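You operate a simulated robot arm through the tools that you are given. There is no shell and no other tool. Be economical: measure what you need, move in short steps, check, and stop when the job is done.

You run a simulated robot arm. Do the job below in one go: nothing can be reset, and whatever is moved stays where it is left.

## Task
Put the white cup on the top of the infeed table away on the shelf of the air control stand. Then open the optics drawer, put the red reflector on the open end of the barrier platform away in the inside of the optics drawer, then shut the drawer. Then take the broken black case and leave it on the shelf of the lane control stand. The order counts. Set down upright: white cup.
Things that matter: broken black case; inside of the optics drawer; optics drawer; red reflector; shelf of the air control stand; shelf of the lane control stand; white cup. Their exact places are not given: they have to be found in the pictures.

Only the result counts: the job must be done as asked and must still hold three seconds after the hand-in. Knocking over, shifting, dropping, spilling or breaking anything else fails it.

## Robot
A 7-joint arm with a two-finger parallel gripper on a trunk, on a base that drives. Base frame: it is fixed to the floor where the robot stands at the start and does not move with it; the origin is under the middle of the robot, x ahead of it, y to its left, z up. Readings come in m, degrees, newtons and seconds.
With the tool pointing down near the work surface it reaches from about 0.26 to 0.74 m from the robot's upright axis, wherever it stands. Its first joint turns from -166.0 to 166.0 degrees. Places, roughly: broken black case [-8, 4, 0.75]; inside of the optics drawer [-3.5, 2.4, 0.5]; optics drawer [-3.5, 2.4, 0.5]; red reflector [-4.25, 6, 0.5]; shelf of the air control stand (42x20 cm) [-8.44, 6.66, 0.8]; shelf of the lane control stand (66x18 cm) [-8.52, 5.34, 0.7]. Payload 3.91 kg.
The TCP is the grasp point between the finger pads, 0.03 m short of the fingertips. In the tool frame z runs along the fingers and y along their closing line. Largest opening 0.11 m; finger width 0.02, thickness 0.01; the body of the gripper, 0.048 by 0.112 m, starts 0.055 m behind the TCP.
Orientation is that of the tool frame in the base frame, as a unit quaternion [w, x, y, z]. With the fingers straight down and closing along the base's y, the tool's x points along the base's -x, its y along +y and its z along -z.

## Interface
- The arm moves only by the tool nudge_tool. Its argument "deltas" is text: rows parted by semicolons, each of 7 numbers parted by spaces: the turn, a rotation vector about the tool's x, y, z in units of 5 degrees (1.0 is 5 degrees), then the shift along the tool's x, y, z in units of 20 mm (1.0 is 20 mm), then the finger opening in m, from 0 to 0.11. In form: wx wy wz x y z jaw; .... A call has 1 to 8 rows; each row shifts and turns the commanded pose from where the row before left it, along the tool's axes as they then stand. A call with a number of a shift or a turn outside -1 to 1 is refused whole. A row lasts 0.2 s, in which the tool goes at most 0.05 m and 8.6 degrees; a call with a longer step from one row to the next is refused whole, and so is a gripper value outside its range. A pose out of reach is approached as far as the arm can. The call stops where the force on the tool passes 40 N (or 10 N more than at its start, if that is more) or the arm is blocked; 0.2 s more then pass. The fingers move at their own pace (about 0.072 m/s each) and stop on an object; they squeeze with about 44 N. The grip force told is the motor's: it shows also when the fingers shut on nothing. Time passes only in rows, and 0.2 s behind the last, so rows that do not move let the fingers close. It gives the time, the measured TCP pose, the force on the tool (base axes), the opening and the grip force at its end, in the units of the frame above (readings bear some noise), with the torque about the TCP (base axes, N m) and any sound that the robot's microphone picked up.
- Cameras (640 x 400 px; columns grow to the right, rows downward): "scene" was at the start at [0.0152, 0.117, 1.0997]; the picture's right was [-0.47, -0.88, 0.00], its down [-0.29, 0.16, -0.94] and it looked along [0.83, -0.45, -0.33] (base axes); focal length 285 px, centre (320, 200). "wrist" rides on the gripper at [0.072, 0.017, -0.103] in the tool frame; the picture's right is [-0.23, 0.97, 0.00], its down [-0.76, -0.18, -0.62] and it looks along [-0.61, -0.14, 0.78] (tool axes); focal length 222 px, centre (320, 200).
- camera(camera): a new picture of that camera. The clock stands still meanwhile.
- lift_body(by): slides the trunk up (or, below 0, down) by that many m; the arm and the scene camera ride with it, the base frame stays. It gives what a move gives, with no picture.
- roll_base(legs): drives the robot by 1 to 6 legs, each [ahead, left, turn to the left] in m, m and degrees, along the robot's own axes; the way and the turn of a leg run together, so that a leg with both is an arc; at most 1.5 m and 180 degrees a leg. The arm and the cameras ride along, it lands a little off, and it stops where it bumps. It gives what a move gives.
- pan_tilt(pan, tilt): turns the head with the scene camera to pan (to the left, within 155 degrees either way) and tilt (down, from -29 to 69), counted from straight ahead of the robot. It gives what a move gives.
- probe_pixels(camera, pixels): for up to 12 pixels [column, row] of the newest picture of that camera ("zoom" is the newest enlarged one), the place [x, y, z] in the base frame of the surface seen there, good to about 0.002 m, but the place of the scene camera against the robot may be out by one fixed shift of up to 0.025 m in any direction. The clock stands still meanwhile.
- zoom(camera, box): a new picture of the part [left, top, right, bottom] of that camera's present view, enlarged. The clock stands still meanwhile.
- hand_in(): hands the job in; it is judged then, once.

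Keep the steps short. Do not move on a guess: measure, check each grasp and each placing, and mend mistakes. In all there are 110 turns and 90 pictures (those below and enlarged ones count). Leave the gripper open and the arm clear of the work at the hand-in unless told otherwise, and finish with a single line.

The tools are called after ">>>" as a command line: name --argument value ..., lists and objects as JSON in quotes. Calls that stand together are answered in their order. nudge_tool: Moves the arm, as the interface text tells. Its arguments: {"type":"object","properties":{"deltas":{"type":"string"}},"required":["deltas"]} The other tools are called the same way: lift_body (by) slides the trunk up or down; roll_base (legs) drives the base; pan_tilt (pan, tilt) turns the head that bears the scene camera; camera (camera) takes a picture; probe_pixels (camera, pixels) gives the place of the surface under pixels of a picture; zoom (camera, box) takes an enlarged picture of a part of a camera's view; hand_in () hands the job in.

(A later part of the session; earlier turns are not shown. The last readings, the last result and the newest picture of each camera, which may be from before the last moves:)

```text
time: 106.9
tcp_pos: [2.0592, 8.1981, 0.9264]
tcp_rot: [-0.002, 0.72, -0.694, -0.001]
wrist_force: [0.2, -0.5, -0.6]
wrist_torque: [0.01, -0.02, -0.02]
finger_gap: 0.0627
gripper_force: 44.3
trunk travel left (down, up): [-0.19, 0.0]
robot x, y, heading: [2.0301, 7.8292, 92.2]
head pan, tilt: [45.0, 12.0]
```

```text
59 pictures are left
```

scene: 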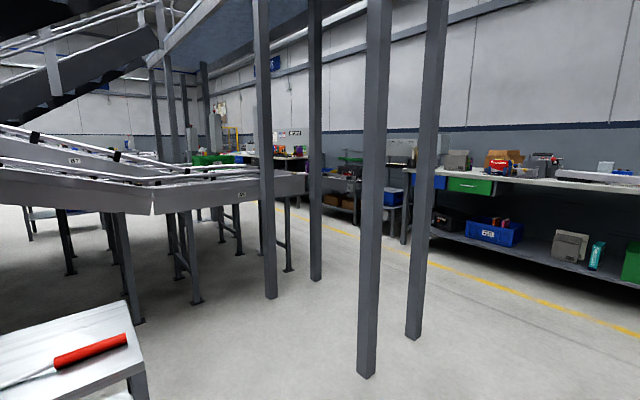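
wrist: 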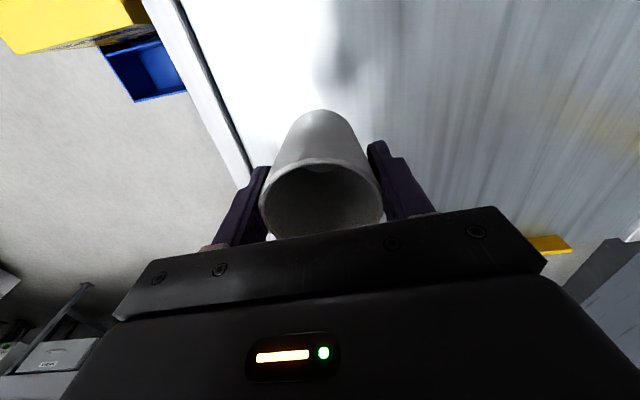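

>>> probe_pixels --camera "scene" --pixels '[[413, 325], [366, 370], [480, 275], [600, 315], [400, 240], [480, 230], [317, 275], [310, 220], [350, 220], [250, 200], [225, 165], [560, 262]]'

```text
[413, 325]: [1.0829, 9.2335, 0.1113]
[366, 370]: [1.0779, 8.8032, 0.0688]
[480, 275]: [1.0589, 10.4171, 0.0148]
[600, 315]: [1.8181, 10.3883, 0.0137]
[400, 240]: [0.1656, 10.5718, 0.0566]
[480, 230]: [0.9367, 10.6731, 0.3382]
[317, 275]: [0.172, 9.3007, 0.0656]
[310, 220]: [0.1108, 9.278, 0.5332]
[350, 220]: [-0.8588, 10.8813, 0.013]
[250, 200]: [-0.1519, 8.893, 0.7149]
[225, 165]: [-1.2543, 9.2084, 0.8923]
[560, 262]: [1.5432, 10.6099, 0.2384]
```

Corridor y 9.35–10.55. Drive to y≈9.9, face −x, go west 3 m and look.

>>> roll_base --legs '[[1.05, 0, 0], [1.0, 0, 0], [0, 0, 87.6], [1.5, 0, 0], [1.5, 0, 0]]'

>>> pan_tilt --pan 15 --tilt 12

>>> camera --camera "scene"

```text
time: 134.9
tcp_pos: [-1.4364, 9.7242, 0.928]
tcp_rot: [-0.001, 1.0, 0.031, -0.003]
wrist_force: [-0.9, -0.9, 0.1]
wrist_torque: [-0.01, 0.01, -0.04]
finger_gap: 0.0624
gripper_force: 44.1
trunk travel left (down, up): [-0.19, 0.0]
robot x, y, heading: [-1.0609, 9.7052, -176.2]
head pan, tilt: [45.0, 12.0]
```

```text
time: 135.8
tcp_pos: [-1.4355, 9.7233, 0.9283]
tcp_rot: [-0.001, 0.999, 0.032, -0.003]
wrist_force: [-0.7, -0.1, -0.6]
wrist_torque: [-0.01, 0.01, -0.03]
finger_gap: 0.0629
gripper_force: 44.0
trunk travel left (down, up): [-0.19, 0.0]
robot x, y, heading: [-1.0663, 9.7035, -176.1]
head pan, tilt: [15.0, 12.0]
```

```text
58 pictures are left
```

scene: 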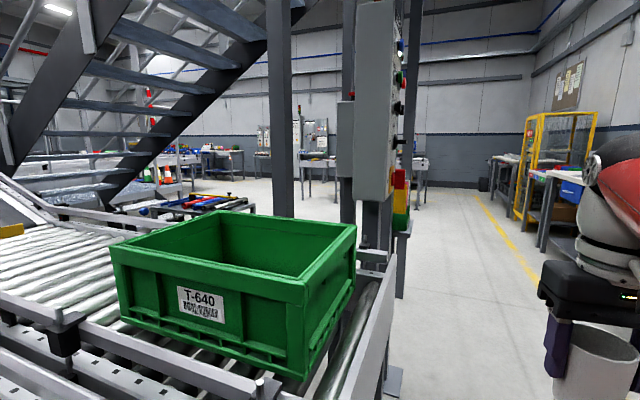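

I drifted toward the conveyor. Measure the column and stands ahead.

>>> probe_pixels --camera "scene" --pixels '[[400, 270], [380, 385], [350, 330], [410, 200], [285, 200], [545, 240], [510, 170], [485, 185], [435, 210], [263, 145], [318, 145], [420, 160]]'

>>> zoom --camera "scene" --box '[180, 90, 440, 250]'

```text
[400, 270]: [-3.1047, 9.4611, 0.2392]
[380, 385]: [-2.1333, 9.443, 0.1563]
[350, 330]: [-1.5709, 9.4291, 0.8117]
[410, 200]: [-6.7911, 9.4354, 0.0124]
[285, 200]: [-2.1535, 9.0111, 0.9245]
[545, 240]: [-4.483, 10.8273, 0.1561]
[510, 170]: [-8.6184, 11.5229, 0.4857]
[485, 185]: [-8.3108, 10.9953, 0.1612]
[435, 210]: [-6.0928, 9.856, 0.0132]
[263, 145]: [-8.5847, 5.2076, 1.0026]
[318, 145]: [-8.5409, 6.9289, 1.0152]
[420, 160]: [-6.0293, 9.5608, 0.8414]
```

```text
2.46 times, centred on (310, 170) of scene
```

zoom: 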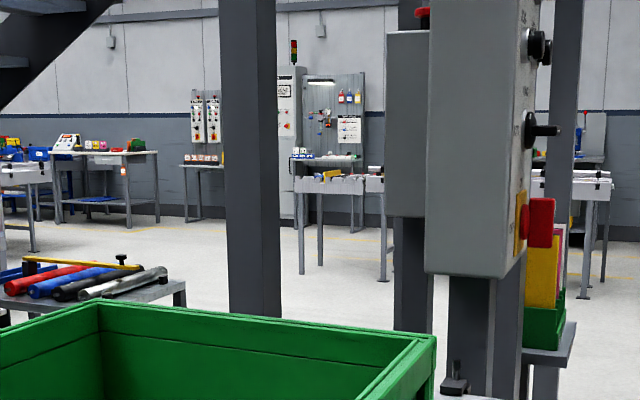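

Columns reach y≈9.5. Correct heading and shift right to y≈9.98, then go on west to x≈−4.

>>> roll_base --legs '[[0, 0, -3.9], [0, -0.28, 0], [1.5, 0, 0], [1.5, 0, 0]]'

>>> pan_tilt --pan 30 --tilt 12

>>> camera --camera "scene"

```text
time: 152.3
tcp_pos: [-4.439, 10.1059, 0.9264]
tcp_rot: [-0.001, 1.0, -0.023, -0.003]
wrist_force: [-1.3, -0.6, -0.2]
wrist_torque: [0.0, -0.02, -0.01]
finger_gap: 0.0624
gripper_force: 44.7
trunk travel left (down, up): [-0.19, 0.0]
robot x, y, heading: [-4.0746, 10.0468, 177.8]
head pan, tilt: [15.0, 12.0]
```

```text
time: 153.1
tcp_pos: [-4.4411, 10.1048, 0.9264]
tcp_rot: [-0.001, 1.0, -0.023, -0.003]
wrist_force: [-0.6, 0.2, -0.9]
wrist_torque: [0.0, -0.02, 0.0]
finger_gap: 0.0627
gripper_force: 44.1
trunk travel left (down, up): [-0.19, 0.0]
robot x, y, heading: [-4.0699, 10.0483, 177.9]
head pan, tilt: [30.0, 12.0]
```

```text
56 pictures are left
```

scene: 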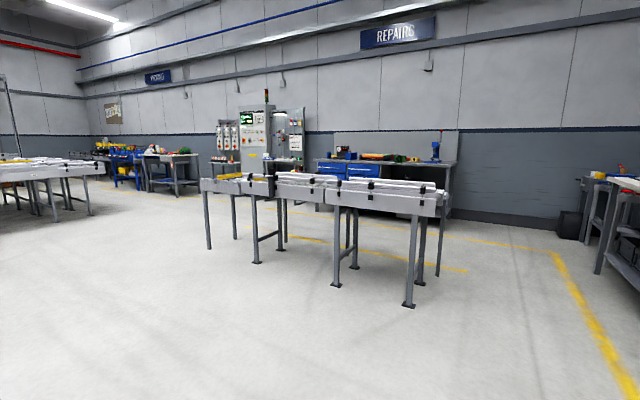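

Open floor here. Measure the short conveyor and the stands.

>>> probe_pixels --camera "scene" --pixels '[[208, 245], [255, 260], [408, 303], [440, 272], [335, 285], [285, 240], [58, 215], [90, 210], [280, 162], [225, 160], [150, 190], [365, 170]]'

>>> zoom --camera "scene" --box '[90, 80, 330, 230]'

```text
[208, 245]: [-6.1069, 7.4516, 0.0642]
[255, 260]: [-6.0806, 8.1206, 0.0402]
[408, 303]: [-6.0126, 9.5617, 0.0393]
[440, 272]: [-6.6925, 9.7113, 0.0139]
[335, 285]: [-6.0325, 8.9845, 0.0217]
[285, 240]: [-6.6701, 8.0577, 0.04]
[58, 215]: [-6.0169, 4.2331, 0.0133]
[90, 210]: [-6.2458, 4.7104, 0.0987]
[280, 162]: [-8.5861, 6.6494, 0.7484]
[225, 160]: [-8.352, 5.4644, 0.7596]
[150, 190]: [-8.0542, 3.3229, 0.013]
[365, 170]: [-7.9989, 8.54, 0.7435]
```

```text
2.67 times, centred on (210, 155) of scene
```

zoom: 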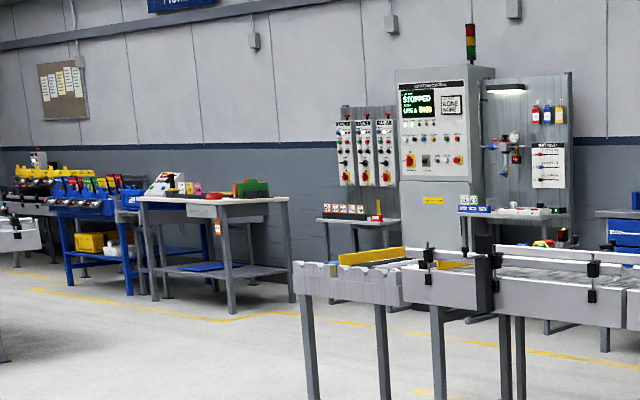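

Route: ahead to x≈−5.2, slide south to y≈6.6 (south of the conveyor end at 7.4), then west.

>>> roll_base --legs '[[1.1, 0, 2.2], [0, 1.5, 0], [0, 1.5, 0], [0, 0.42, 0]]'

>>> pan_tilt --pan 0 --tilt 12

>>> camera --camera "scene"

```text
time: 175.2
tcp_pos: [-5.4986, 6.6353, 0.9276]
tcp_rot: [-0.001, 1.0, -0.001, -0.002]
wrist_force: [0.3, -0.1, -0.1]
wrist_torque: [0.0, -0.01, 0.02]
finger_gap: 0.0626
gripper_force: 44.4
trunk travel left (down, up): [-0.19, 0.0]
robot x, y, heading: [-5.1282, 6.5895, -179.7]
head pan, tilt: [30.0, 12.0]
```

```text
time: 176.1
tcp_pos: [-5.4976, 6.6344, 0.9288]
tcp_rot: [-0.001, 1.0, -0.001, -0.003]
wrist_force: [-0.7, 0.6, 0.3]
wrist_torque: [-0.01, 0.04, -0.03]
finger_gap: 0.0627
gripper_force: 44.3
trunk travel left (down, up): [-0.19, 0.0]
robot x, y, heading: [-5.1302, 6.5915, -179.8]
head pan, tilt: [0.0, 12.0]
```

```text
54 pictures are left
```

scene: 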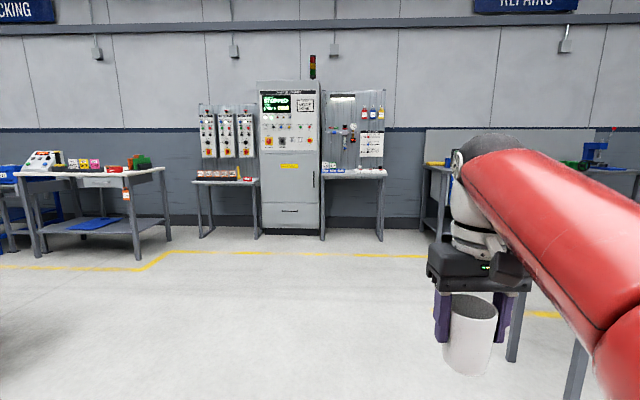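

Clear path. Drive ahead to x≈−7.3 and inspect the shelf.

>>> roll_base --legs '[[1.2, 0, 0], [1.0, 0, 0]]'

>>> pan_tilt --pan 0 --tilt 15

>>> camera --camera "scene"

```text
time: 187.1
tcp_pos: [-7.7147, 6.5964, 0.9277]
tcp_rot: [0.0, 1.0, 0.007, -0.003]
wrist_force: [-0.6, -0.6, -0.3]
wrist_torque: [0.0, 0.01, 0.0]
finger_gap: 0.0627
gripper_force: 43.8
trunk travel left (down, up): [-0.19, 0.0]
robot x, y, heading: [-7.3438, 6.5614, -178.9]
head pan, tilt: [0.0, 12.0]
```

```text
time: 187.7
tcp_pos: [-7.7158, 6.5956, 0.9278]
tcp_rot: [0.0, 1.0, 0.007, -0.002]
wrist_force: [-0.6, 0.6, 0.0]
wrist_torque: [-0.01, 0.0, 0.0]
finger_gap: 0.0626
gripper_force: 43.6
trunk travel left (down, up): [-0.19, 0.0]
robot x, y, heading: [-7.3465, 6.5576, -178.8]
head pan, tilt: [0.0, 15.0]
```

```text
53 pictures are left
```

scene: 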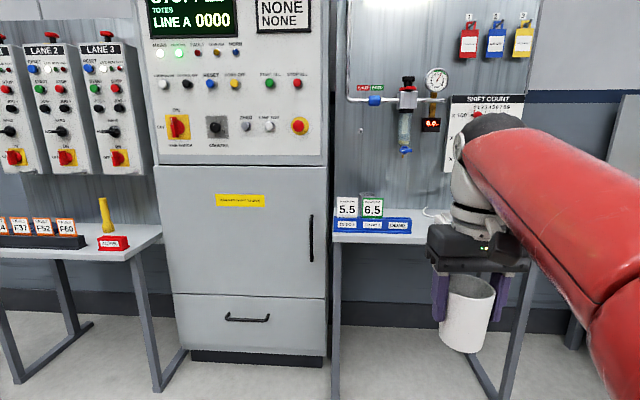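

>>> zoom --camera "scene" --box '[320, 70, 560, 260]'

>>> probe_pixels --camera "scene" --pixels '[[410, 241], [340, 235], [410, 220], [440, 213], [405, 150], [408, 95], [435, 80], [380, 60], [475, 110], [345, 205], [525, 60]]'

>>> camera --camera "wrist"

```text
2.11 times, centred on (440, 165) of scene
```

zoom: 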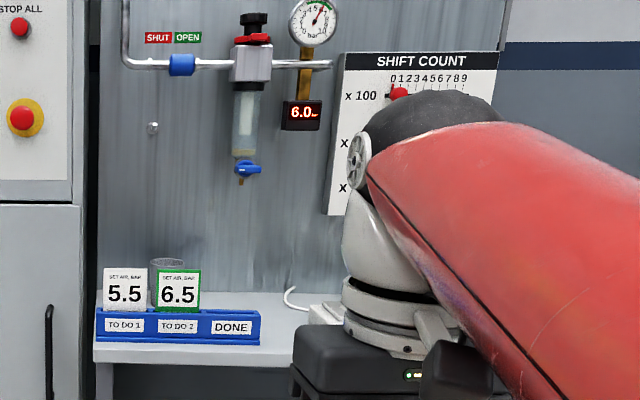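

```text
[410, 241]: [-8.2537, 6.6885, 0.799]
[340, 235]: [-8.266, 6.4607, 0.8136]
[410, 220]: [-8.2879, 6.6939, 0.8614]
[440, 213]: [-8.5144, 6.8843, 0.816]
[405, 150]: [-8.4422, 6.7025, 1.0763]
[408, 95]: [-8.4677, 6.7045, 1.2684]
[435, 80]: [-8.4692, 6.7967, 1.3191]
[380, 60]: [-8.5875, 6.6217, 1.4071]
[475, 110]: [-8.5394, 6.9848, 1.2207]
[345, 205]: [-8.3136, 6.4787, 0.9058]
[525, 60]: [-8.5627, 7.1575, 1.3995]
```

```text
51 pictures are left
```

wrist: 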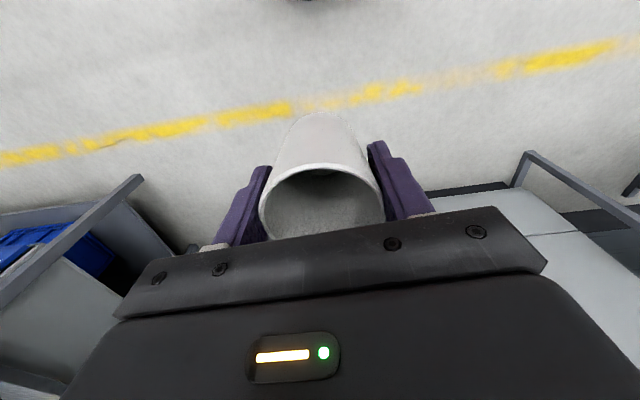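

There are items on the shelf's left front; the right part is hidden by the arm. Move a bit right and closer to look down on the shelf.

>>> roll_base --legs '[[0, -0.42, -1.2], [0.28, 0, 0]]'

>>> pan_tilt --pan 12 --tilt 30

>>> camera --camera "scene"

```text
time: 191.8
tcp_pos: [-8.0005, 7.0203, 0.927]
tcp_rot: [-0.001, 1.0, 0.0, -0.002]
wrist_force: [-0.2, 0.0, -0.9]
wrist_torque: [0.02, 0.03, -0.03]
finger_gap: 0.0626
gripper_force: 43.7
trunk travel left (down, up): [-0.19, 0.0]
robot x, y, heading: [-7.6329, 6.9791, -179.8]
head pan, tilt: [0.0, 15.0]
```

```text
time: 192.6
tcp_pos: [-8.0017, 7.0189, 0.9278]
tcp_rot: [-0.002, 1.0, -0.001, -0.003]
wrist_force: [0.3, 0.3, 0.1]
wrist_torque: [0.01, 0.01, 0.01]
finger_gap: 0.0626
gripper_force: 44.3
trunk travel left (down, up): [-0.19, 0.0]
robot x, y, heading: [-7.6296, 6.9771, -179.9]
head pan, tilt: [12.0, 30.0]
```

```text
50 pictures are left
```

scene: 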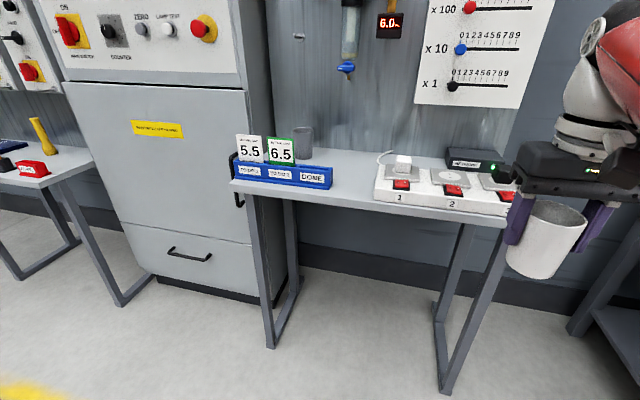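

There's free space between the blue tray and the white socket board. Measure it.

>>> zoom --camera "scene" --box '[220, 100, 540, 240]'

>>> probe_pixels --camera "scene" --pixels '[[332, 185], [332, 170], [345, 200], [375, 192], [378, 175], [345, 165], [345, 155], [313, 140], [303, 160], [385, 155], [345, 70], [240, 186]]'

```text
2.00 times, centred on (380, 170) of scene
```

zoom: 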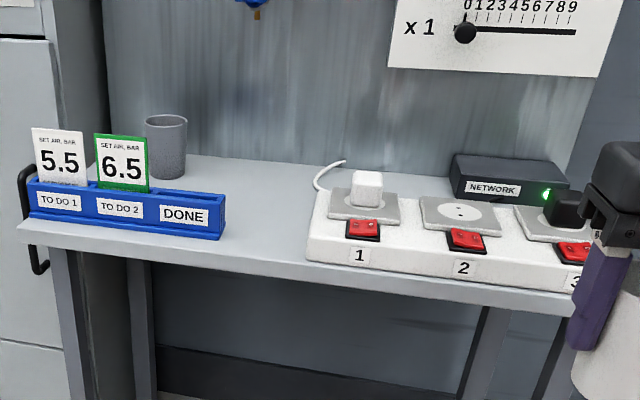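

```text
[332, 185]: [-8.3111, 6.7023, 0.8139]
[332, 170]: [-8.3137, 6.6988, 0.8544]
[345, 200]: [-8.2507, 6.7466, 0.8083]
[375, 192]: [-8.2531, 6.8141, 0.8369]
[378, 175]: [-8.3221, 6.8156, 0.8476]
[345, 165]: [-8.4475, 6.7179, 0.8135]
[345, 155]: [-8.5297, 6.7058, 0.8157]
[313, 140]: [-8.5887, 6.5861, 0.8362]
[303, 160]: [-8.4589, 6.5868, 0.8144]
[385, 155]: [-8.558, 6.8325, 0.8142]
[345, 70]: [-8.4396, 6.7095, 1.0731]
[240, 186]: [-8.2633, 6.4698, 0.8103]
```

Shelf top ≈ z 0.80, front edge x≈−8.26; free spot around (−8.375, 6.75), a regulator hangs above at x≈−8.45. Line up the base.

>>> roll_base --legs '[[0, 0.27, 0], [0.16, 0, 0]]'

>>> pan_tilt --pan -5 --tilt 28

>>> camera --camera "scene"

```text
time: 195.6
tcp_pos: [-8.1605, 6.7465, 0.9276]
tcp_rot: [-0.001, 1.0, 0.0, -0.002]
wrist_force: [-1.0, -0.1, -0.2]
wrist_torque: [0.01, 0.03, 0.01]
finger_gap: 0.0625
gripper_force: 44.4
trunk travel left (down, up): [-0.19, 0.0]
robot x, y, heading: [-7.7934, 6.7044, -179.6]
head pan, tilt: [12.0, 30.0]
```

```text
time: 196.4
tcp_pos: [-8.1605, 6.7451, 0.9274]
tcp_rot: [-0.001, 1.0, 0.0, -0.003]
wrist_force: [0.5, -0.7, -0.9]
wrist_torque: [0.0, 0.0, -0.01]
finger_gap: 0.0628
gripper_force: 45.0
trunk travel left (down, up): [-0.19, 0.0]
robot x, y, heading: [-7.791, 6.7012, -179.7]
head pan, tilt: [-5.0, 28.0]
```

```text
48 pictures are left
```

scene: 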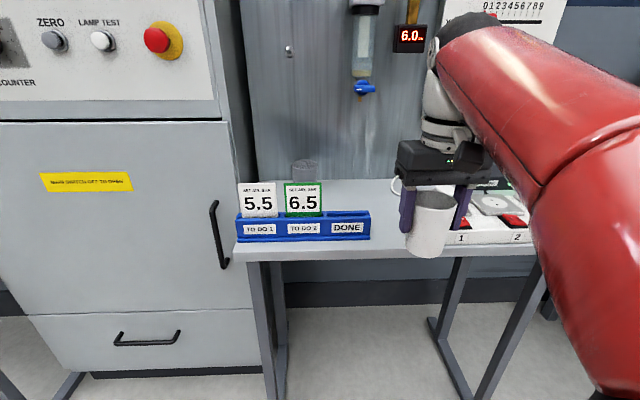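

Lined up. Extend 0.16 m over the shelf.

>>> nudge_tool --deltas "0 0 0 -1 -0.2 0 0.04;0 0 0 -1 0 0 0.04;0 0 0 -1 0 0 0.04;0 0 0 -1 0 0 0.04;0 0 0 -1 0 0 0.04;0 0 0 -1 0 0 0.04;0 0 0 -1 0 0 0.04;0 0 0 -1 0 0 0.04"

>>> camera --camera "scene"

>>> camera --camera "wrist"

```text
time: 198.2
tcp_pos: [-8.3212, 6.7503, 0.9281]
tcp_rot: [-0.001, 1.0, 0.001, -0.002]
wrist_force: [0.1, -0.5, 0.0]
wrist_torque: [0.04, 0.01, -0.01]
finger_gap: 0.0627
gripper_force: 44.3
trunk travel left (down, up): [-0.19, 0.0]
robot x, y, heading: [-7.7927, 6.7044, -179.7]
head pan, tilt: [-5.0, 28.0]
```

```text
47 pictures are left
```

scene: 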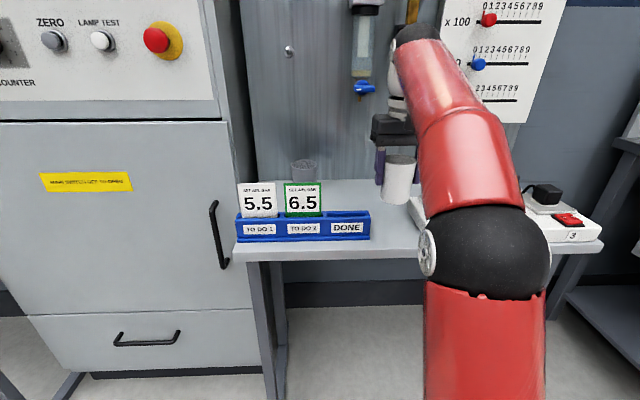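

```text
46 pictures are left
```

wrist: 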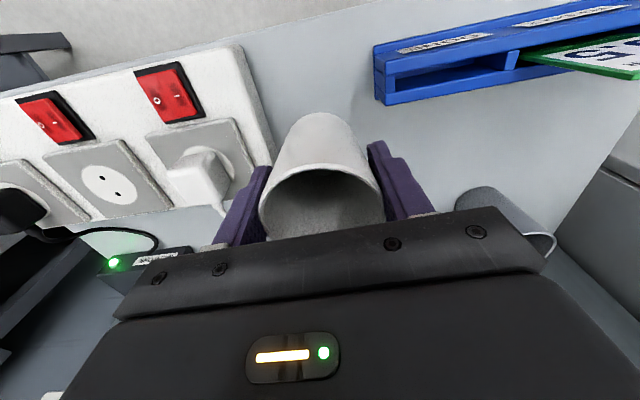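

>>> probe_pixels --camera "wrist" --pixels '[[262, 120], [235, 60], [380, 95], [320, 60], [205, 185], [222, 205], [480, 200], [515, 215], [440, 160], [270, 90]]'

```text
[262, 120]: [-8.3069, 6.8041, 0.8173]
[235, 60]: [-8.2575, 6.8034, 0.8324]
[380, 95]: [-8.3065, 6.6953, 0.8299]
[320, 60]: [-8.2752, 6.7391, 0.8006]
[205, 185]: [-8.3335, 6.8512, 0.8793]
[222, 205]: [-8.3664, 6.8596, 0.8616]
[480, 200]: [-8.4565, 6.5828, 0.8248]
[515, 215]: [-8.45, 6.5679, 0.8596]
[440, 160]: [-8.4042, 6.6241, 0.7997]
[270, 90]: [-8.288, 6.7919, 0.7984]
```

Shelf top is z 0.799. Go ahead 0.045, then down 0.055.

>>> nudge_tool --deltas "0 0 0 -0.75 0 0 0.04;0 0 0 -0.75 0 0 0.04;0 0 0 -0.75 0 0 0.04;0 0 0 0 0 0.8 0.04;0 0 0 0 0 0.8 0.04;0 0 0 0 0 0.8 0.04;0 0 0 0 0 0.3 0.04;0 0 0 0 0 0 0.04"

>>> camera --camera "wrist"

```text
time: 200.0
tcp_pos: [-8.3511, 6.7489, 0.8741]
tcp_rot: [0.0, 1.0, 0.0, -0.003]
wrist_force: [0.2, -0.1, -0.5]
wrist_torque: [0.03, 0.03, 0.02]
finger_gap: 0.0627
gripper_force: 44.0
out of reach, approached as far as the arm can: row 3
trunk travel left (down, up): [-0.19, 0.0]
robot x, y, heading: [-7.7892, 6.7048, -180.0]
head pan, tilt: [-5.0, 28.0]
```

```text
45 pictures are left
```

wrist: 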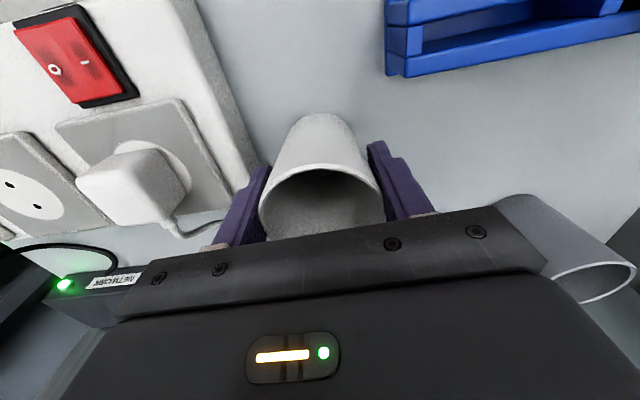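

Go 30 mm deeper at this low height, then down to touch.

>>> nudge_tool --deltas "0 0 0 -0.75 0 0 0.04;0 0 0 -0.75 0 0 0.04;0 0 0 0 0 0.1 0.04;0 0 0 0 0 0 0.04"

>>> camera --camera "scene"

```text
time: 201.0
tcp_pos: [-8.3804, 6.7489, 0.8739]
tcp_rot: [-0.002, 1.0, 0.0, -0.003]
wrist_force: [-0.8, 0.6, 0.4]
wrist_torque: [0.02, 0.01, 0.01]
finger_gap: 0.063
gripper_force: 44.0
trunk travel left (down, up): [-0.19, 0.0]
robot x, y, heading: [-7.7924, 6.7028, -179.6]
head pan, tilt: [-5.0, 28.0]
```

```text
44 pictures are left
```

scene: 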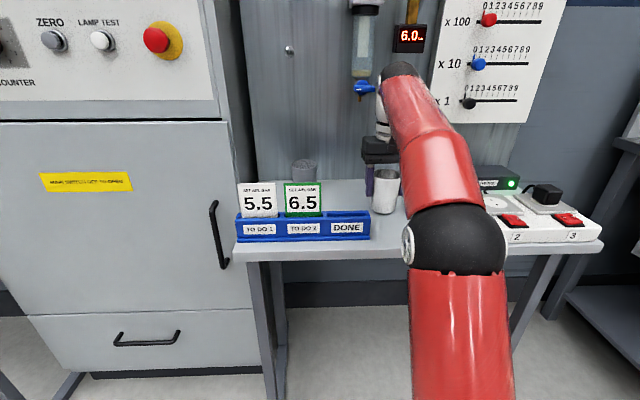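

No contact yet. Lower in 1.5 mm steps.

>>> nudge_tool --deltas "0 0 0 0 0 0.08 0.04;0 0 0 0 0 0.08 0.04;0 0 0 0 0 0.05 0.04;0 0 0 0 0 0 0.04"

```text
time: 202.0
tcp_pos: [-8.3808, 6.75, 0.8677]
tcp_rot: [0.0, 1.0, 0.0, -0.002]
wrist_force: [0.0, -0.1, 0.2]
wrist_torque: [-0.02, 0.02, 0.03]
finger_gap: 0.0627
gripper_force: 43.7
trunk travel left (down, up): [-0.19, 0.0]
robot x, y, heading: [-7.7901, 6.7018, -179.5]
head pan, tilt: [-5.0, 28.0]
```

>>> nudge_tool --deltas "0 0 0 0 0 0.05 0.04;0 0 0 0 0 0.05 0.04;0 0 0 0 0 0 0.04"

>>> zoom --camera "scene" --box '[340, 140, 420, 230]'

```text
time: 202.8
tcp_pos: [-8.3818, 6.7485, 0.8669]
tcp_rot: [-0.001, 1.0, 0.0, -0.003]
wrist_force: [0.1, 0.0, 0.0]
wrist_torque: [0.03, -0.01, 0.0]
finger_gap: 0.0627
gripper_force: 44.2
trunk travel left (down, up): [-0.19, 0.0]
robot x, y, heading: [-7.7889, 6.6999, -179.8]
head pan, tilt: [-5.0, 28.0]
```

```text
4.44 times, centred on (380, 185) of scene
```

zoom: 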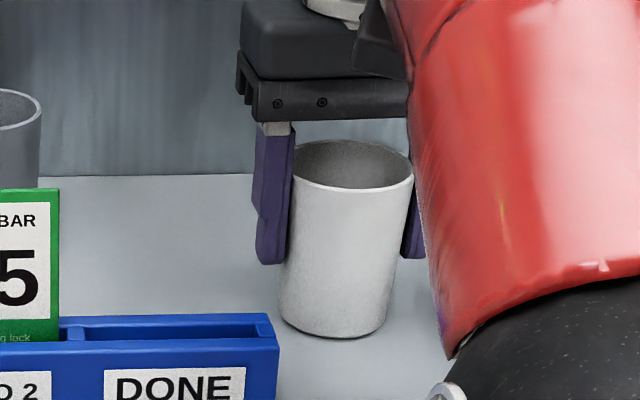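

>>> nudge_tool --deltas "0 0 0 0 0 0.05 0.04;0 0 0 0 0 0.05 0.04;0 0 0 0 0 0.05 0.04;0 0 0 0 0 0 0.04"

```text
time: 203.8
tcp_pos: [-8.3797, 6.7497, 0.8647]
tcp_rot: [-0.001, 1.0, 0.0, -0.004]
wrist_force: [-0.9, 0.4, 11.0]
wrist_torque: [-0.14, 0.12, 0.02]
finger_gap: 0.0625
gripper_force: 44.0
trunk travel left (down, up): [-0.19, 0.0]
robot x, y, heading: [-7.7919, 6.7064, -179.6]
head pan, tilt: [-5.0, 28.0]
```

Contact felt (11 N). Open to 0.085 m and rise, then back out.

>>> nudge_tool --deltas "0 0 0 0 0 -0.05 0.07;0 0 0 0 0 0 0.086;0 0 0 0 0 0 0.086;0 0 0 0 0 -0.5 0.086;0 0 0 0 0 -1 0.086;0 0 0 0 0 -1 0.086;0 0 0 0 0 -0.6 0.086"

>>> nudge_tool --deltas "0 0 0 1 0 0 0.086;0 0 0 1 0 0 0.086;0 0 0 1 0 0 0.086;0 0 0 1 0 0 0.086;0 0 0 1 0 0 0.086;0 0 0 1 0 0 0.086;0 0 0 1 0 0 0.086;0 0 0 1 0 0 0.086"

>>> zoom --camera "scene" --box '[240, 80, 560, 280]'

```text
time: 205.4
tcp_pos: [-8.3793, 6.7482, 0.9037]
tcp_rot: [-0.001, 1.0, 0.0, -0.003]
wrist_force: [0.2, 0.8, -0.2]
wrist_torque: [0.0, 0.0, 0.04]
finger_gap: 0.0861
gripper_force: 0.0
out of reach, approached as far as the arm can: row 6, 7
trunk travel left (down, up): [-0.19, 0.0]
robot x, y, heading: [-7.7903, 6.702, -179.5]
head pan, tilt: [-5.0, 28.0]
```

```text
time: 207.2
tcp_pos: [-8.2197, 6.7494, 0.9051]
tcp_rot: [-0.001, 1.0, 0.0, -0.003]
wrist_force: [-0.2, -0.2, 0.0]
wrist_torque: [-0.01, 0.01, -0.02]
finger_gap: 0.086
gripper_force: 0.2
trunk travel left (down, up): [-0.19, 0.0]
robot x, y, heading: [-7.7914, 6.7035, -179.7]
head pan, tilt: [-5.0, 28.0]
```

```text
2.00 times, centred on (400, 180) of scene
```

zoom: 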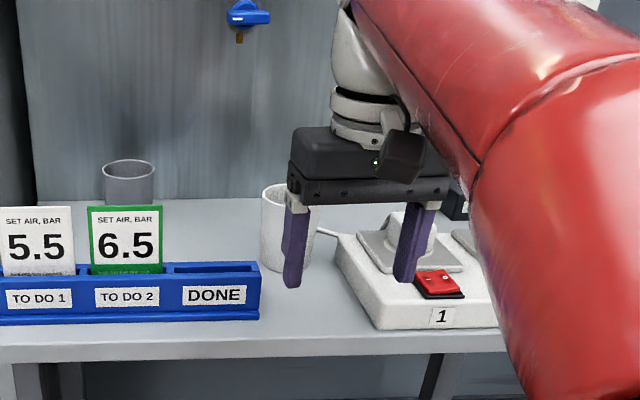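

The cup stands upright between tray and socket board. Next: find the optics drawer near (−3.5, 2.4). Draw back, turn east and drive into the open, then look.

>>> roll_base --legs '[[-0.6, 0, 0], [0, 0.3, 180], [1.4, 0, 0], [0.6, 0, 0]]'

>>> pan_tilt --pan -35 --tilt 14

>>> camera --camera "scene"

```text
time: 227.6
tcp_pos: [-4.5957, 6.9317, 0.9062]
tcp_rot: [0.002, -0.052, 0.999, 0.0]
wrist_force: [0.1, -0.2, 0.2]
wrist_torque: [0.01, 0.01, -0.01]
finger_gap: 0.0862
gripper_force: 0.0
trunk travel left (down, up): [-0.19, 0.0]
robot x, y, heading: [-5.0255, 6.9355, 6.4]
head pan, tilt: [-5.0, 28.0]
cut short: leg 2
```

```text
time: 228.5
tcp_pos: [-4.5948, 6.9313, 0.9058]
tcp_rot: [0.002, -0.051, 0.999, -0.001]
wrist_force: [-0.2, -0.6, -0.3]
wrist_torque: [0.01, 0.0, 0.02]
finger_gap: 0.0859
gripper_force: 0.0
trunk travel left (down, up): [-0.19, 0.0]
robot x, y, heading: [-5.026, 6.9328, 6.4]
head pan, tilt: [-35.0, 14.0]
```

```text
41 pictures are left
```

scene: 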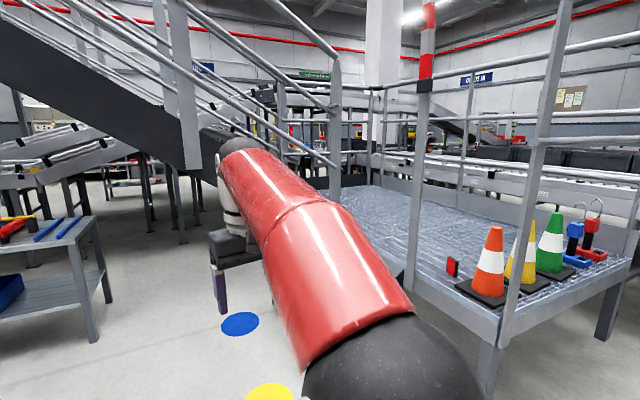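

The red reflector is at (453,267) on the platform's open end. Measure it and the platform edge; then look south for the drawer.

>>> probe_pixels --camera "scene" --pixels '[[453, 262], [452, 275], [447, 280], [455, 284], [485, 292], [505, 310], [440, 292], [412, 280], [610, 330], [490, 360], [600, 270], [425, 150]]'

>>> pan_tilt --pan -90 --tilt 12

>>> camera --camera "scene"

```text
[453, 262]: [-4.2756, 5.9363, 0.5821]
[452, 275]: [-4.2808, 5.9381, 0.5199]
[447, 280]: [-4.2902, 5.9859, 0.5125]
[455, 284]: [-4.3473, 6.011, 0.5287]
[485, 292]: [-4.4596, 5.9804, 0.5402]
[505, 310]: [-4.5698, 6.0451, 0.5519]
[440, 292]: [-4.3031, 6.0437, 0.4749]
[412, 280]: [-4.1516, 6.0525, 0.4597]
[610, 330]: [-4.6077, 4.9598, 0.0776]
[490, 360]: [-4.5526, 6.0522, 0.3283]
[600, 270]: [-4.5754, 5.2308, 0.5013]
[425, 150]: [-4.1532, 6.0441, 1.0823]
```

```text
time: 229.8
tcp_pos: [-4.5944, 6.9314, 0.9049]
tcp_rot: [0.002, -0.052, 0.999, -0.001]
wrist_force: [0.2, 0.3, 0.4]
wrist_torque: [0.01, 0.01, 0.01]
finger_gap: 0.0861
gripper_force: 0.0
trunk travel left (down, up): [-0.19, 0.0]
robot x, y, heading: [-5.0311, 6.9338, 6.1]
head pan, tilt: [-90.0, 12.0]
```

```text
40 pictures are left
```

scene: 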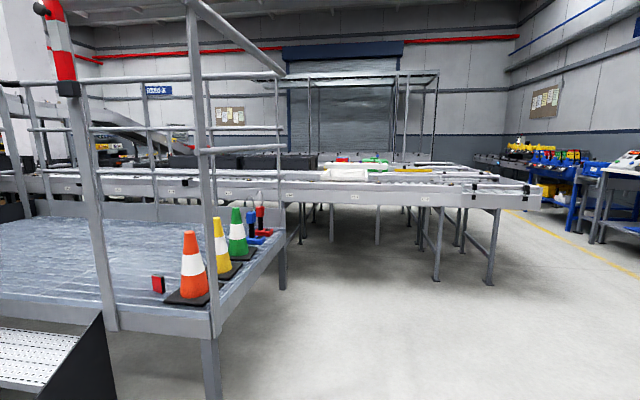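

The conveyors end at about x −6.2 on the west. Measure where a way south runs.

>>> probe_pixels --camera "scene" --pixels '[[490, 280], [436, 275], [465, 240], [525, 185], [480, 175], [440, 170], [300, 235], [380, 200], [335, 215], [575, 190], [240, 115], [158, 285]]'

>>> zoom --camera "scene" --box '[70, 70, 550, 300]'

```text
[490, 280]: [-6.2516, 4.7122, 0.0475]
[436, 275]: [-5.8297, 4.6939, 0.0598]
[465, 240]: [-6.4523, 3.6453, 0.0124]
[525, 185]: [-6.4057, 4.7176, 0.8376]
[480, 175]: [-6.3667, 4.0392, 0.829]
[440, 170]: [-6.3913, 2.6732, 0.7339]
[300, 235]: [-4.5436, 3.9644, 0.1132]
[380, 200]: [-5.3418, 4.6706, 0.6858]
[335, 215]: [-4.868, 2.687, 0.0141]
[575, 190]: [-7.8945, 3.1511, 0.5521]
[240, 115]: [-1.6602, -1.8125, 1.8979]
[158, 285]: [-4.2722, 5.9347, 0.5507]
```

```text
1.33 times, centred on (310, 185) of scene
```

zoom: 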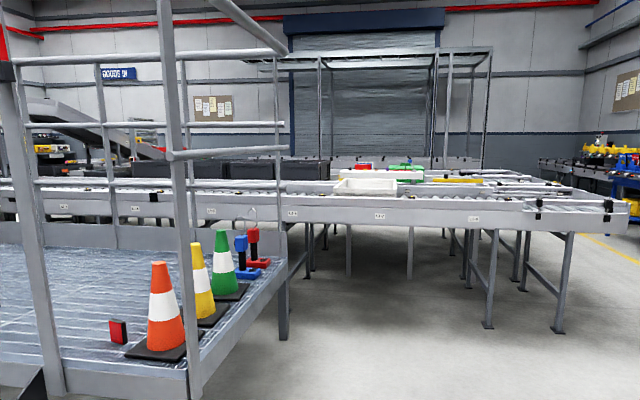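

Parallel conveyors lie at y≈3.9–4.7 and y≈2.0–2.7, with a lane between; the drawer likely hangs under the second. Drive around the west ends to the mouth of that lane at (−7.2, 3.3).

>>> roll_base --legs '[[0, 0, -6.2], [-1.1, 0, 0], [0, -1.4, 0], [-1.07, 0, 0], [0, -1.1, 0], [0, -1.1, 0]]'

>>> pan_tilt --pan 0 --tilt 14

>>> camera --camera "scene"

```text
time: 258.3
tcp_pos: [-6.8454, 3.2676, 0.9054]
tcp_rot: [0.003, 0.022, 1.0, -0.001]
wrist_force: [0.3, 0.0, 0.9]
wrist_torque: [0.05, 0.0, -0.02]
finger_gap: 0.0859
gripper_force: 0.0
trunk travel left (down, up): [-0.19, 0.0]
robot x, y, heading: [-7.2705, 3.3337, -2.2]
head pan, tilt: [-90.0, 12.0]
```

```text
time: 259.9
tcp_pos: [-6.8455, 3.2672, 0.9065]
tcp_rot: [0.002, 0.022, 1.0, 0.0]
wrist_force: [0.7, 0.3, -0.1]
wrist_torque: [0.01, -0.02, 0.0]
finger_gap: 0.0859
gripper_force: 0.0
trunk travel left (down, up): [-0.19, 0.0]
robot x, y, heading: [-7.2756, 3.3326, -2.1]
head pan, tilt: [0.0, 14.0]
```

```text
38 pictures are left
```

scene: 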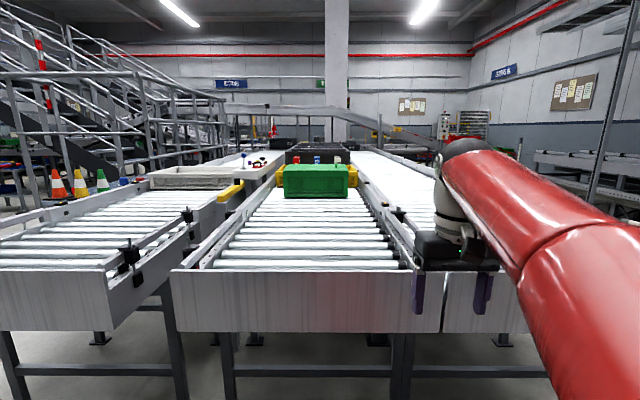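

No lane: three roller lanes side by side. Measure their edges; the drawer must be reached from the south side.

>>> probe_pixels --camera "scene" --pixels '[[175, 290], [435, 300], [535, 300], [445, 290], [600, 200], [560, 165], [260, 170], [380, 165], [400, 175], [318, 178], [110, 310], [570, 90]]'

>>> zoom --camera "scene" --box '[130, 100, 500, 260]'

>>> pan_tilt --pan -55 --tilt 14

>>> camera --camera "scene"

```text
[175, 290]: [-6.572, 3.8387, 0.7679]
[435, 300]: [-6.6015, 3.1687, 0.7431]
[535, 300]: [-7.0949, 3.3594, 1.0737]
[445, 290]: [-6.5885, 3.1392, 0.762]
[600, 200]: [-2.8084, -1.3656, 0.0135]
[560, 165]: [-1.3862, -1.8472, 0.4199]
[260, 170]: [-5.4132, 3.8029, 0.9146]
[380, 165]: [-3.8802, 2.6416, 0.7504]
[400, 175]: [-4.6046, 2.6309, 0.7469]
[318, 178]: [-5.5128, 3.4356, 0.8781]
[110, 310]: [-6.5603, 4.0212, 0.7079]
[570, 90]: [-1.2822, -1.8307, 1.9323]
```

```text
1.73 times, centred on (315, 180) of scene
```

zoom: 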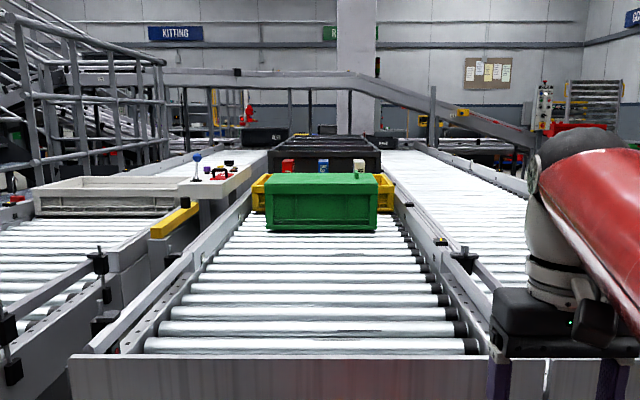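

```text
time: 261.2
tcp_pos: [-6.8454, 3.2676, 0.9048]
tcp_rot: [0.003, 0.022, 1.0, -0.001]
wrist_force: [0.4, -0.2, 0.6]
wrist_torque: [0.01, 0.02, -0.01]
finger_gap: 0.086
gripper_force: 0.0
trunk travel left (down, up): [-0.19, 0.0]
robot x, y, heading: [-7.2793, 3.3318, -1.9]
head pan, tilt: [-55.0, 14.0]
```

```text
36 pictures are left
```

scene: 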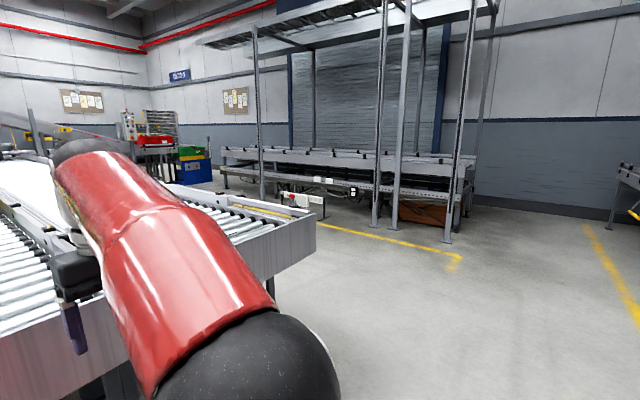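

South side is open. Drive to (−7.3,1.35), then east along the third lane's south side to x≈−4.2 and look at its face.

>>> roll_base --legs '[[0, -1.0, 0], [0, -1.0, 2], [1.5, 0, 0], [1.5, 0, 0]]'

>>> pan_tilt --pan 50 --tilt 20

>>> camera --camera "scene"

```text
time: 285.2
tcp_pos: [-3.8731, 1.389, 0.9065]
tcp_rot: [0.003, -0.002, 1.0, -0.001]
wrist_force: [-0.5, 0.1, 0.5]
wrist_torque: [-0.02, 0.02, 0.0]
finger_gap: 0.0857
gripper_force: 0.1
trunk travel left (down, up): [-0.19, 0.0]
robot x, y, heading: [-4.3009, 1.4354, 0.6]
head pan, tilt: [-55.0, 14.0]
```

```text
time: 287.0
tcp_pos: [-3.8734, 1.3891, 0.9047]
tcp_rot: [0.002, -0.002, 1.0, -0.001]
wrist_force: [0.7, 0.3, 0.1]
wrist_torque: [0.01, 0.0, 0.0]
finger_gap: 0.086
gripper_force: 0.1
trunk travel left (down, up): [-0.19, 0.0]
robot x, y, heading: [-4.3075, 1.435, 0.7]
head pan, tilt: [50.0, 20.0]
```

```text
35 pictures are left
```

scene: 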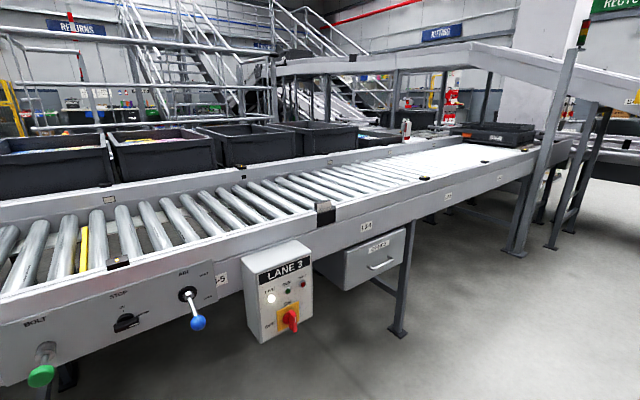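

A drawer hangs at (375,255) next to the LANE 3 box. Zoom and measure.

>>> zoom --camera "scene" --box '[230, 190, 450, 350]'

>>> probe_pixels --camera "zoom" --pixels '[[345, 165], [500, 105], [350, 285], [500, 230], [395, 228], [475, 200], [440, 215], [420, 165], [240, 265], [300, 200], [240, 420], [510, 390]]'

```text
2.50 times, centred on (340, 270) of scene
```

zoom: 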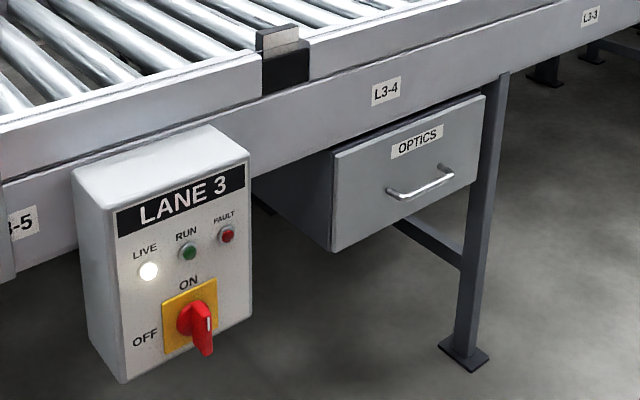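

```text
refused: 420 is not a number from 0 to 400
```

>>> probe_pixels --camera "zoom" --pixels '[[340, 165], [475, 110], [338, 245], [470, 180], [393, 192], [448, 170], [420, 186], [400, 170], [245, 200], [220, 170], [290, 190], [310, 130]]'

```text
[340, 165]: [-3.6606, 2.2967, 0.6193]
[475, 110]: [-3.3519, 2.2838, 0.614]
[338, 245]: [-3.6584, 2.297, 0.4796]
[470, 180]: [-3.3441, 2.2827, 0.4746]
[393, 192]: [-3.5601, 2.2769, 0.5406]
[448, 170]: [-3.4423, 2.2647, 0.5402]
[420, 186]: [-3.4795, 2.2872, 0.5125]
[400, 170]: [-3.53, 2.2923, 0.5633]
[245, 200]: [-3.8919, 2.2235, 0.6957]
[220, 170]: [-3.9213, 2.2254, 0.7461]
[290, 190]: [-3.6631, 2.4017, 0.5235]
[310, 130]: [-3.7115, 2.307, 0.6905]
```

It is the OPTICS drawer: front face y≈2.29, handle bar x −3.56…−3.44, z≈0.53. I need the tool level and closing vertically. Face it, lower the trunk, and turn the tool by 120° about one axis.

>>> roll_base --legs '[[0, 0, 89.3], [0, -0.76, 0]]'

>>> nudge_tool --deltas "-0.98975 -0.98975 0.98975 0 0 0 0.086;-0.98975 -0.98975 0.98975 0 0 0 0.086;-0.98975 -0.98975 0.98975 0 0 0 0.086;-0.98975 -0.98975 0.98975 0 0 0 0.086;-0.98975 -0.98975 0.98975 0 0 0 0.086;-0.98975 -0.98975 0.98975 0 0 0 0.086;-0.98975 -0.98975 0.98975 0 0 0 0.086"

>>> nudge_tool --deltas "-0.98975 -0.98975 0.98975 0 0 0 0.086;-0.98975 -0.98975 0.98975 0 0 0 0.086;-0.98975 -0.98975 0.98975 0 0 0 0.086;-0.98975 -0.98975 0.98975 0 0 0 0.086;-0.98975 -0.98975 0.98975 0 0 0 0.086;-0.98975 -0.98975 0.98975 0 0 0 0.086;-0.98975 -0.98975 0.98975 0 0 0 0.086"

```text
time: 294.7
tcp_pos: [-3.4854, 1.823, 0.9054]
tcp_rot: [0.003, -0.686, 0.728, 0.002]
wrist_force: [0.0, 0.0, 0.5]
wrist_torque: [0.02, -0.03, -0.04]
finger_gap: 0.0859
gripper_force: 0.0
trunk travel left (down, up): [-0.19, 0.0]
robot x, y, heading: [-3.5554, 1.3988, 86.9]
head pan, tilt: [50.0, 20.0]
```

```text
time: 296.3
tcp_pos: [-3.4837, 1.8228, 0.9049]
tcp_rot: [0.013, -0.382, 0.828, 0.41]
wrist_force: [0.0, 0.1, -0.6]
wrist_torque: [-0.02, 0.03, 0.02]
finger_gap: 0.0861
gripper_force: 0.1
trunk travel left (down, up): [-0.19, 0.0]
robot x, y, heading: [-3.5597, 1.4012, 86.9]
head pan, tilt: [50.0, 20.0]
```

```text
time: 297.9
tcp_pos: [-3.4839, 1.8226, 0.9045]
tcp_rot: [0.021, 0.022, 0.705, 0.709]
wrist_force: [-0.4, 0.2, 0.0]
wrist_torque: [0.0, 0.0, 0.02]
finger_gap: 0.0858
gripper_force: 0.1
trunk travel left (down, up): [-0.19, 0.0]
robot x, y, heading: [-3.5553, 1.3974, 86.9]
head pan, tilt: [50.0, 20.0]
```

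The tool is level, closing vertically. Square up, lower the trunk and tool to handle height.

>>> roll_base --legs '[[0, 0, 3.1]]'

>>> lift_body --by -0.19

>>> nudge_tool --deltas "0 0 0 0 -1 0 0.06;0 0 0 0 -1 0 0.06;0 0 0 0 -1 0 0.06;0 0 0 0 -1 0 0.06;0 0 0 0 -1 0 0.06;0 0 0 0 -1 0 0.06;0 0 0 0 -1 0 0.06;0 0 0 0 -1 0 0.06"

>>> pan_tilt --pan 0 --tilt 30

>>> camera --camera "wrist"

>>> camera --camera "scene"

```text
time: 298.8
tcp_pos: [-3.5069, 1.8266, 0.9046]
tcp_rot: [0.002, 0.001, 0.705, 0.709]
wrist_force: [-0.9, 0.4, -0.2]
wrist_torque: [0.0, 0.01, 0.01]
finger_gap: 0.0858
gripper_force: 0.0
trunk travel left (down, up): [-0.19, 0.0]
robot x, y, heading: [-3.5571, 1.396, 90.1]
head pan, tilt: [50.0, 20.0]
```

```text
time: 300.8
tcp_pos: [-3.5067, 1.8264, 0.715]
tcp_rot: [0.003, 0.002, 0.705, 0.709]
wrist_force: [0.2, 0.1, -0.2]
wrist_torque: [-0.04, 0.04, -0.02]
finger_gap: 0.0859
gripper_force: 0.1
trunk travel left (down, up): [0.0, 0.19]
robot x, y, heading: [-3.5578, 1.396, 90.0]
head pan, tilt: [50.0, 20.0]
```

```text
time: 302.6
tcp_pos: [-3.4917, 1.8812, 0.6088]
tcp_rot: [0.002, 0.001, 0.705, 0.709]
wrist_force: [-0.4, -0.4, -0.4]
wrist_torque: [0.01, -0.04, 0.02]
finger_gap: 0.06
gripper_force: 0.0
out of reach, approached as far as the arm can: row 3, 4, 5, 6, 7, 8
trunk travel left (down, up): [0.0, 0.19]
robot x, y, heading: [-3.5586, 1.394, 90.3]
head pan, tilt: [50.0, 20.0]
```

```text
time: 303.8
tcp_pos: [-3.4906, 1.8799, 0.6081]
tcp_rot: [0.002, 0.002, 0.705, 0.709]
wrist_force: [0.0, -0.5, -0.1]
wrist_torque: [-0.02, -0.02, -0.03]
finger_gap: 0.06
gripper_force: 0.1
trunk travel left (down, up): [0.0, 0.19]
robot x, y, heading: [-3.5535, 1.394, 90.2]
head pan, tilt: [0.0, 30.0]
```

```text
33 pictures are left
```

wrist: 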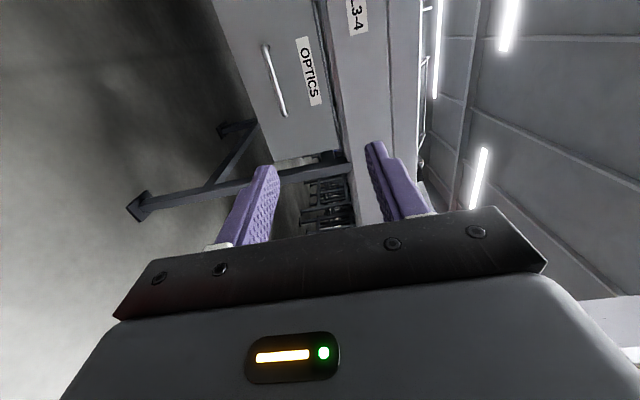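

```text
32 pictures are left
```

scene: 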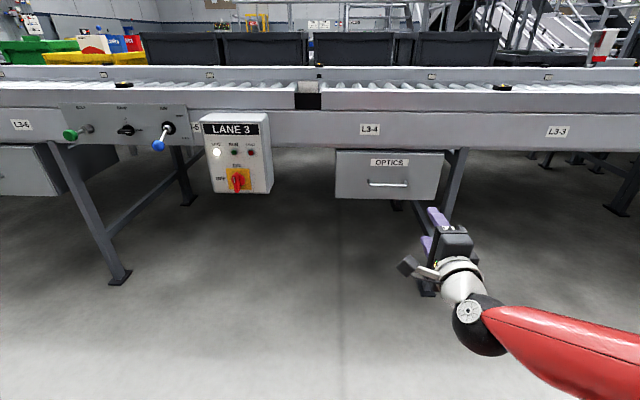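

Too folded to get lower here; it should reach when extended. Measure the handle with both cameras.

>>> probe_pixels --camera "wrist" --pixels '[[266, 50], [275, 80], [284, 112], [290, 90], [320, 100], [260, 100], [345, 100]]'

>>> probe_pixels --camera "scene" --pixels '[[370, 184], [388, 185], [405, 184], [338, 153], [442, 153], [388, 195]]'

>>> nudge_tool --deltas "0 0 0 0 0 1 0.06;0 0 0 0 0 1 0.06;0 0 0 0 0 1 0.06;0 0 0 0 0 1 0.06"

```text
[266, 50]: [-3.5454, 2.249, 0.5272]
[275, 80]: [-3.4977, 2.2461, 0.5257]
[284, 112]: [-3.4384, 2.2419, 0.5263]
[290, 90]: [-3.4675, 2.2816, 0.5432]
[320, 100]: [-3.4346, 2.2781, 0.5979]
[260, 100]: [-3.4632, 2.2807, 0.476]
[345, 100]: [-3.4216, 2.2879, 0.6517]
```

```text
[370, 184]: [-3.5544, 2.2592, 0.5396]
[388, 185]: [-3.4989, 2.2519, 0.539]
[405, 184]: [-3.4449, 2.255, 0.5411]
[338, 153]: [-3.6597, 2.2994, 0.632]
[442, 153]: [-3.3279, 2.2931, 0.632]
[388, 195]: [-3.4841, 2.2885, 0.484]
```

```text
time: 304.8
tcp_pos: [-3.4904, 1.9605, 0.6105]
tcp_rot: [0.003, 0.001, 0.706, 0.709]
wrist_force: [-1.3, -0.3, 0.7]
wrist_torque: [0.0, 0.01, 0.0]
finger_gap: 0.0601
gripper_force: 0.2
trunk travel left (down, up): [0.0, 0.19]
robot x, y, heading: [-3.5567, 1.3965, 90.1]
head pan, tilt: [0.0, 30.0]
```

Handle bar: z 0.526, centre x −3.492, front y≈2.243. Lower to that height.

>>> nudge_tool --deltas "0 0 0 0 -1 0 0.06;0 0 0 0 -1 0 0.06;0 0 0 0 -1 0 0.06;0 0 0 0 -1 0 0.06;0 0 0 0 -0.2 0 0.06;0 0 0 0 0 0 0.06"

```text
time: 306.2
tcp_pos: [-3.4907, 1.9618, 0.5263]
tcp_rot: [0.002, 0.002, 0.705, 0.709]
wrist_force: [0.6, -0.1, 0.2]
wrist_torque: [-0.01, 0.01, 0.04]
finger_gap: 0.06
gripper_force: 0.2
trunk travel left (down, up): [0.0, 0.19]
robot x, y, heading: [-3.5549, 1.3948, 90.2]
head pan, tilt: [0.0, 30.0]
```

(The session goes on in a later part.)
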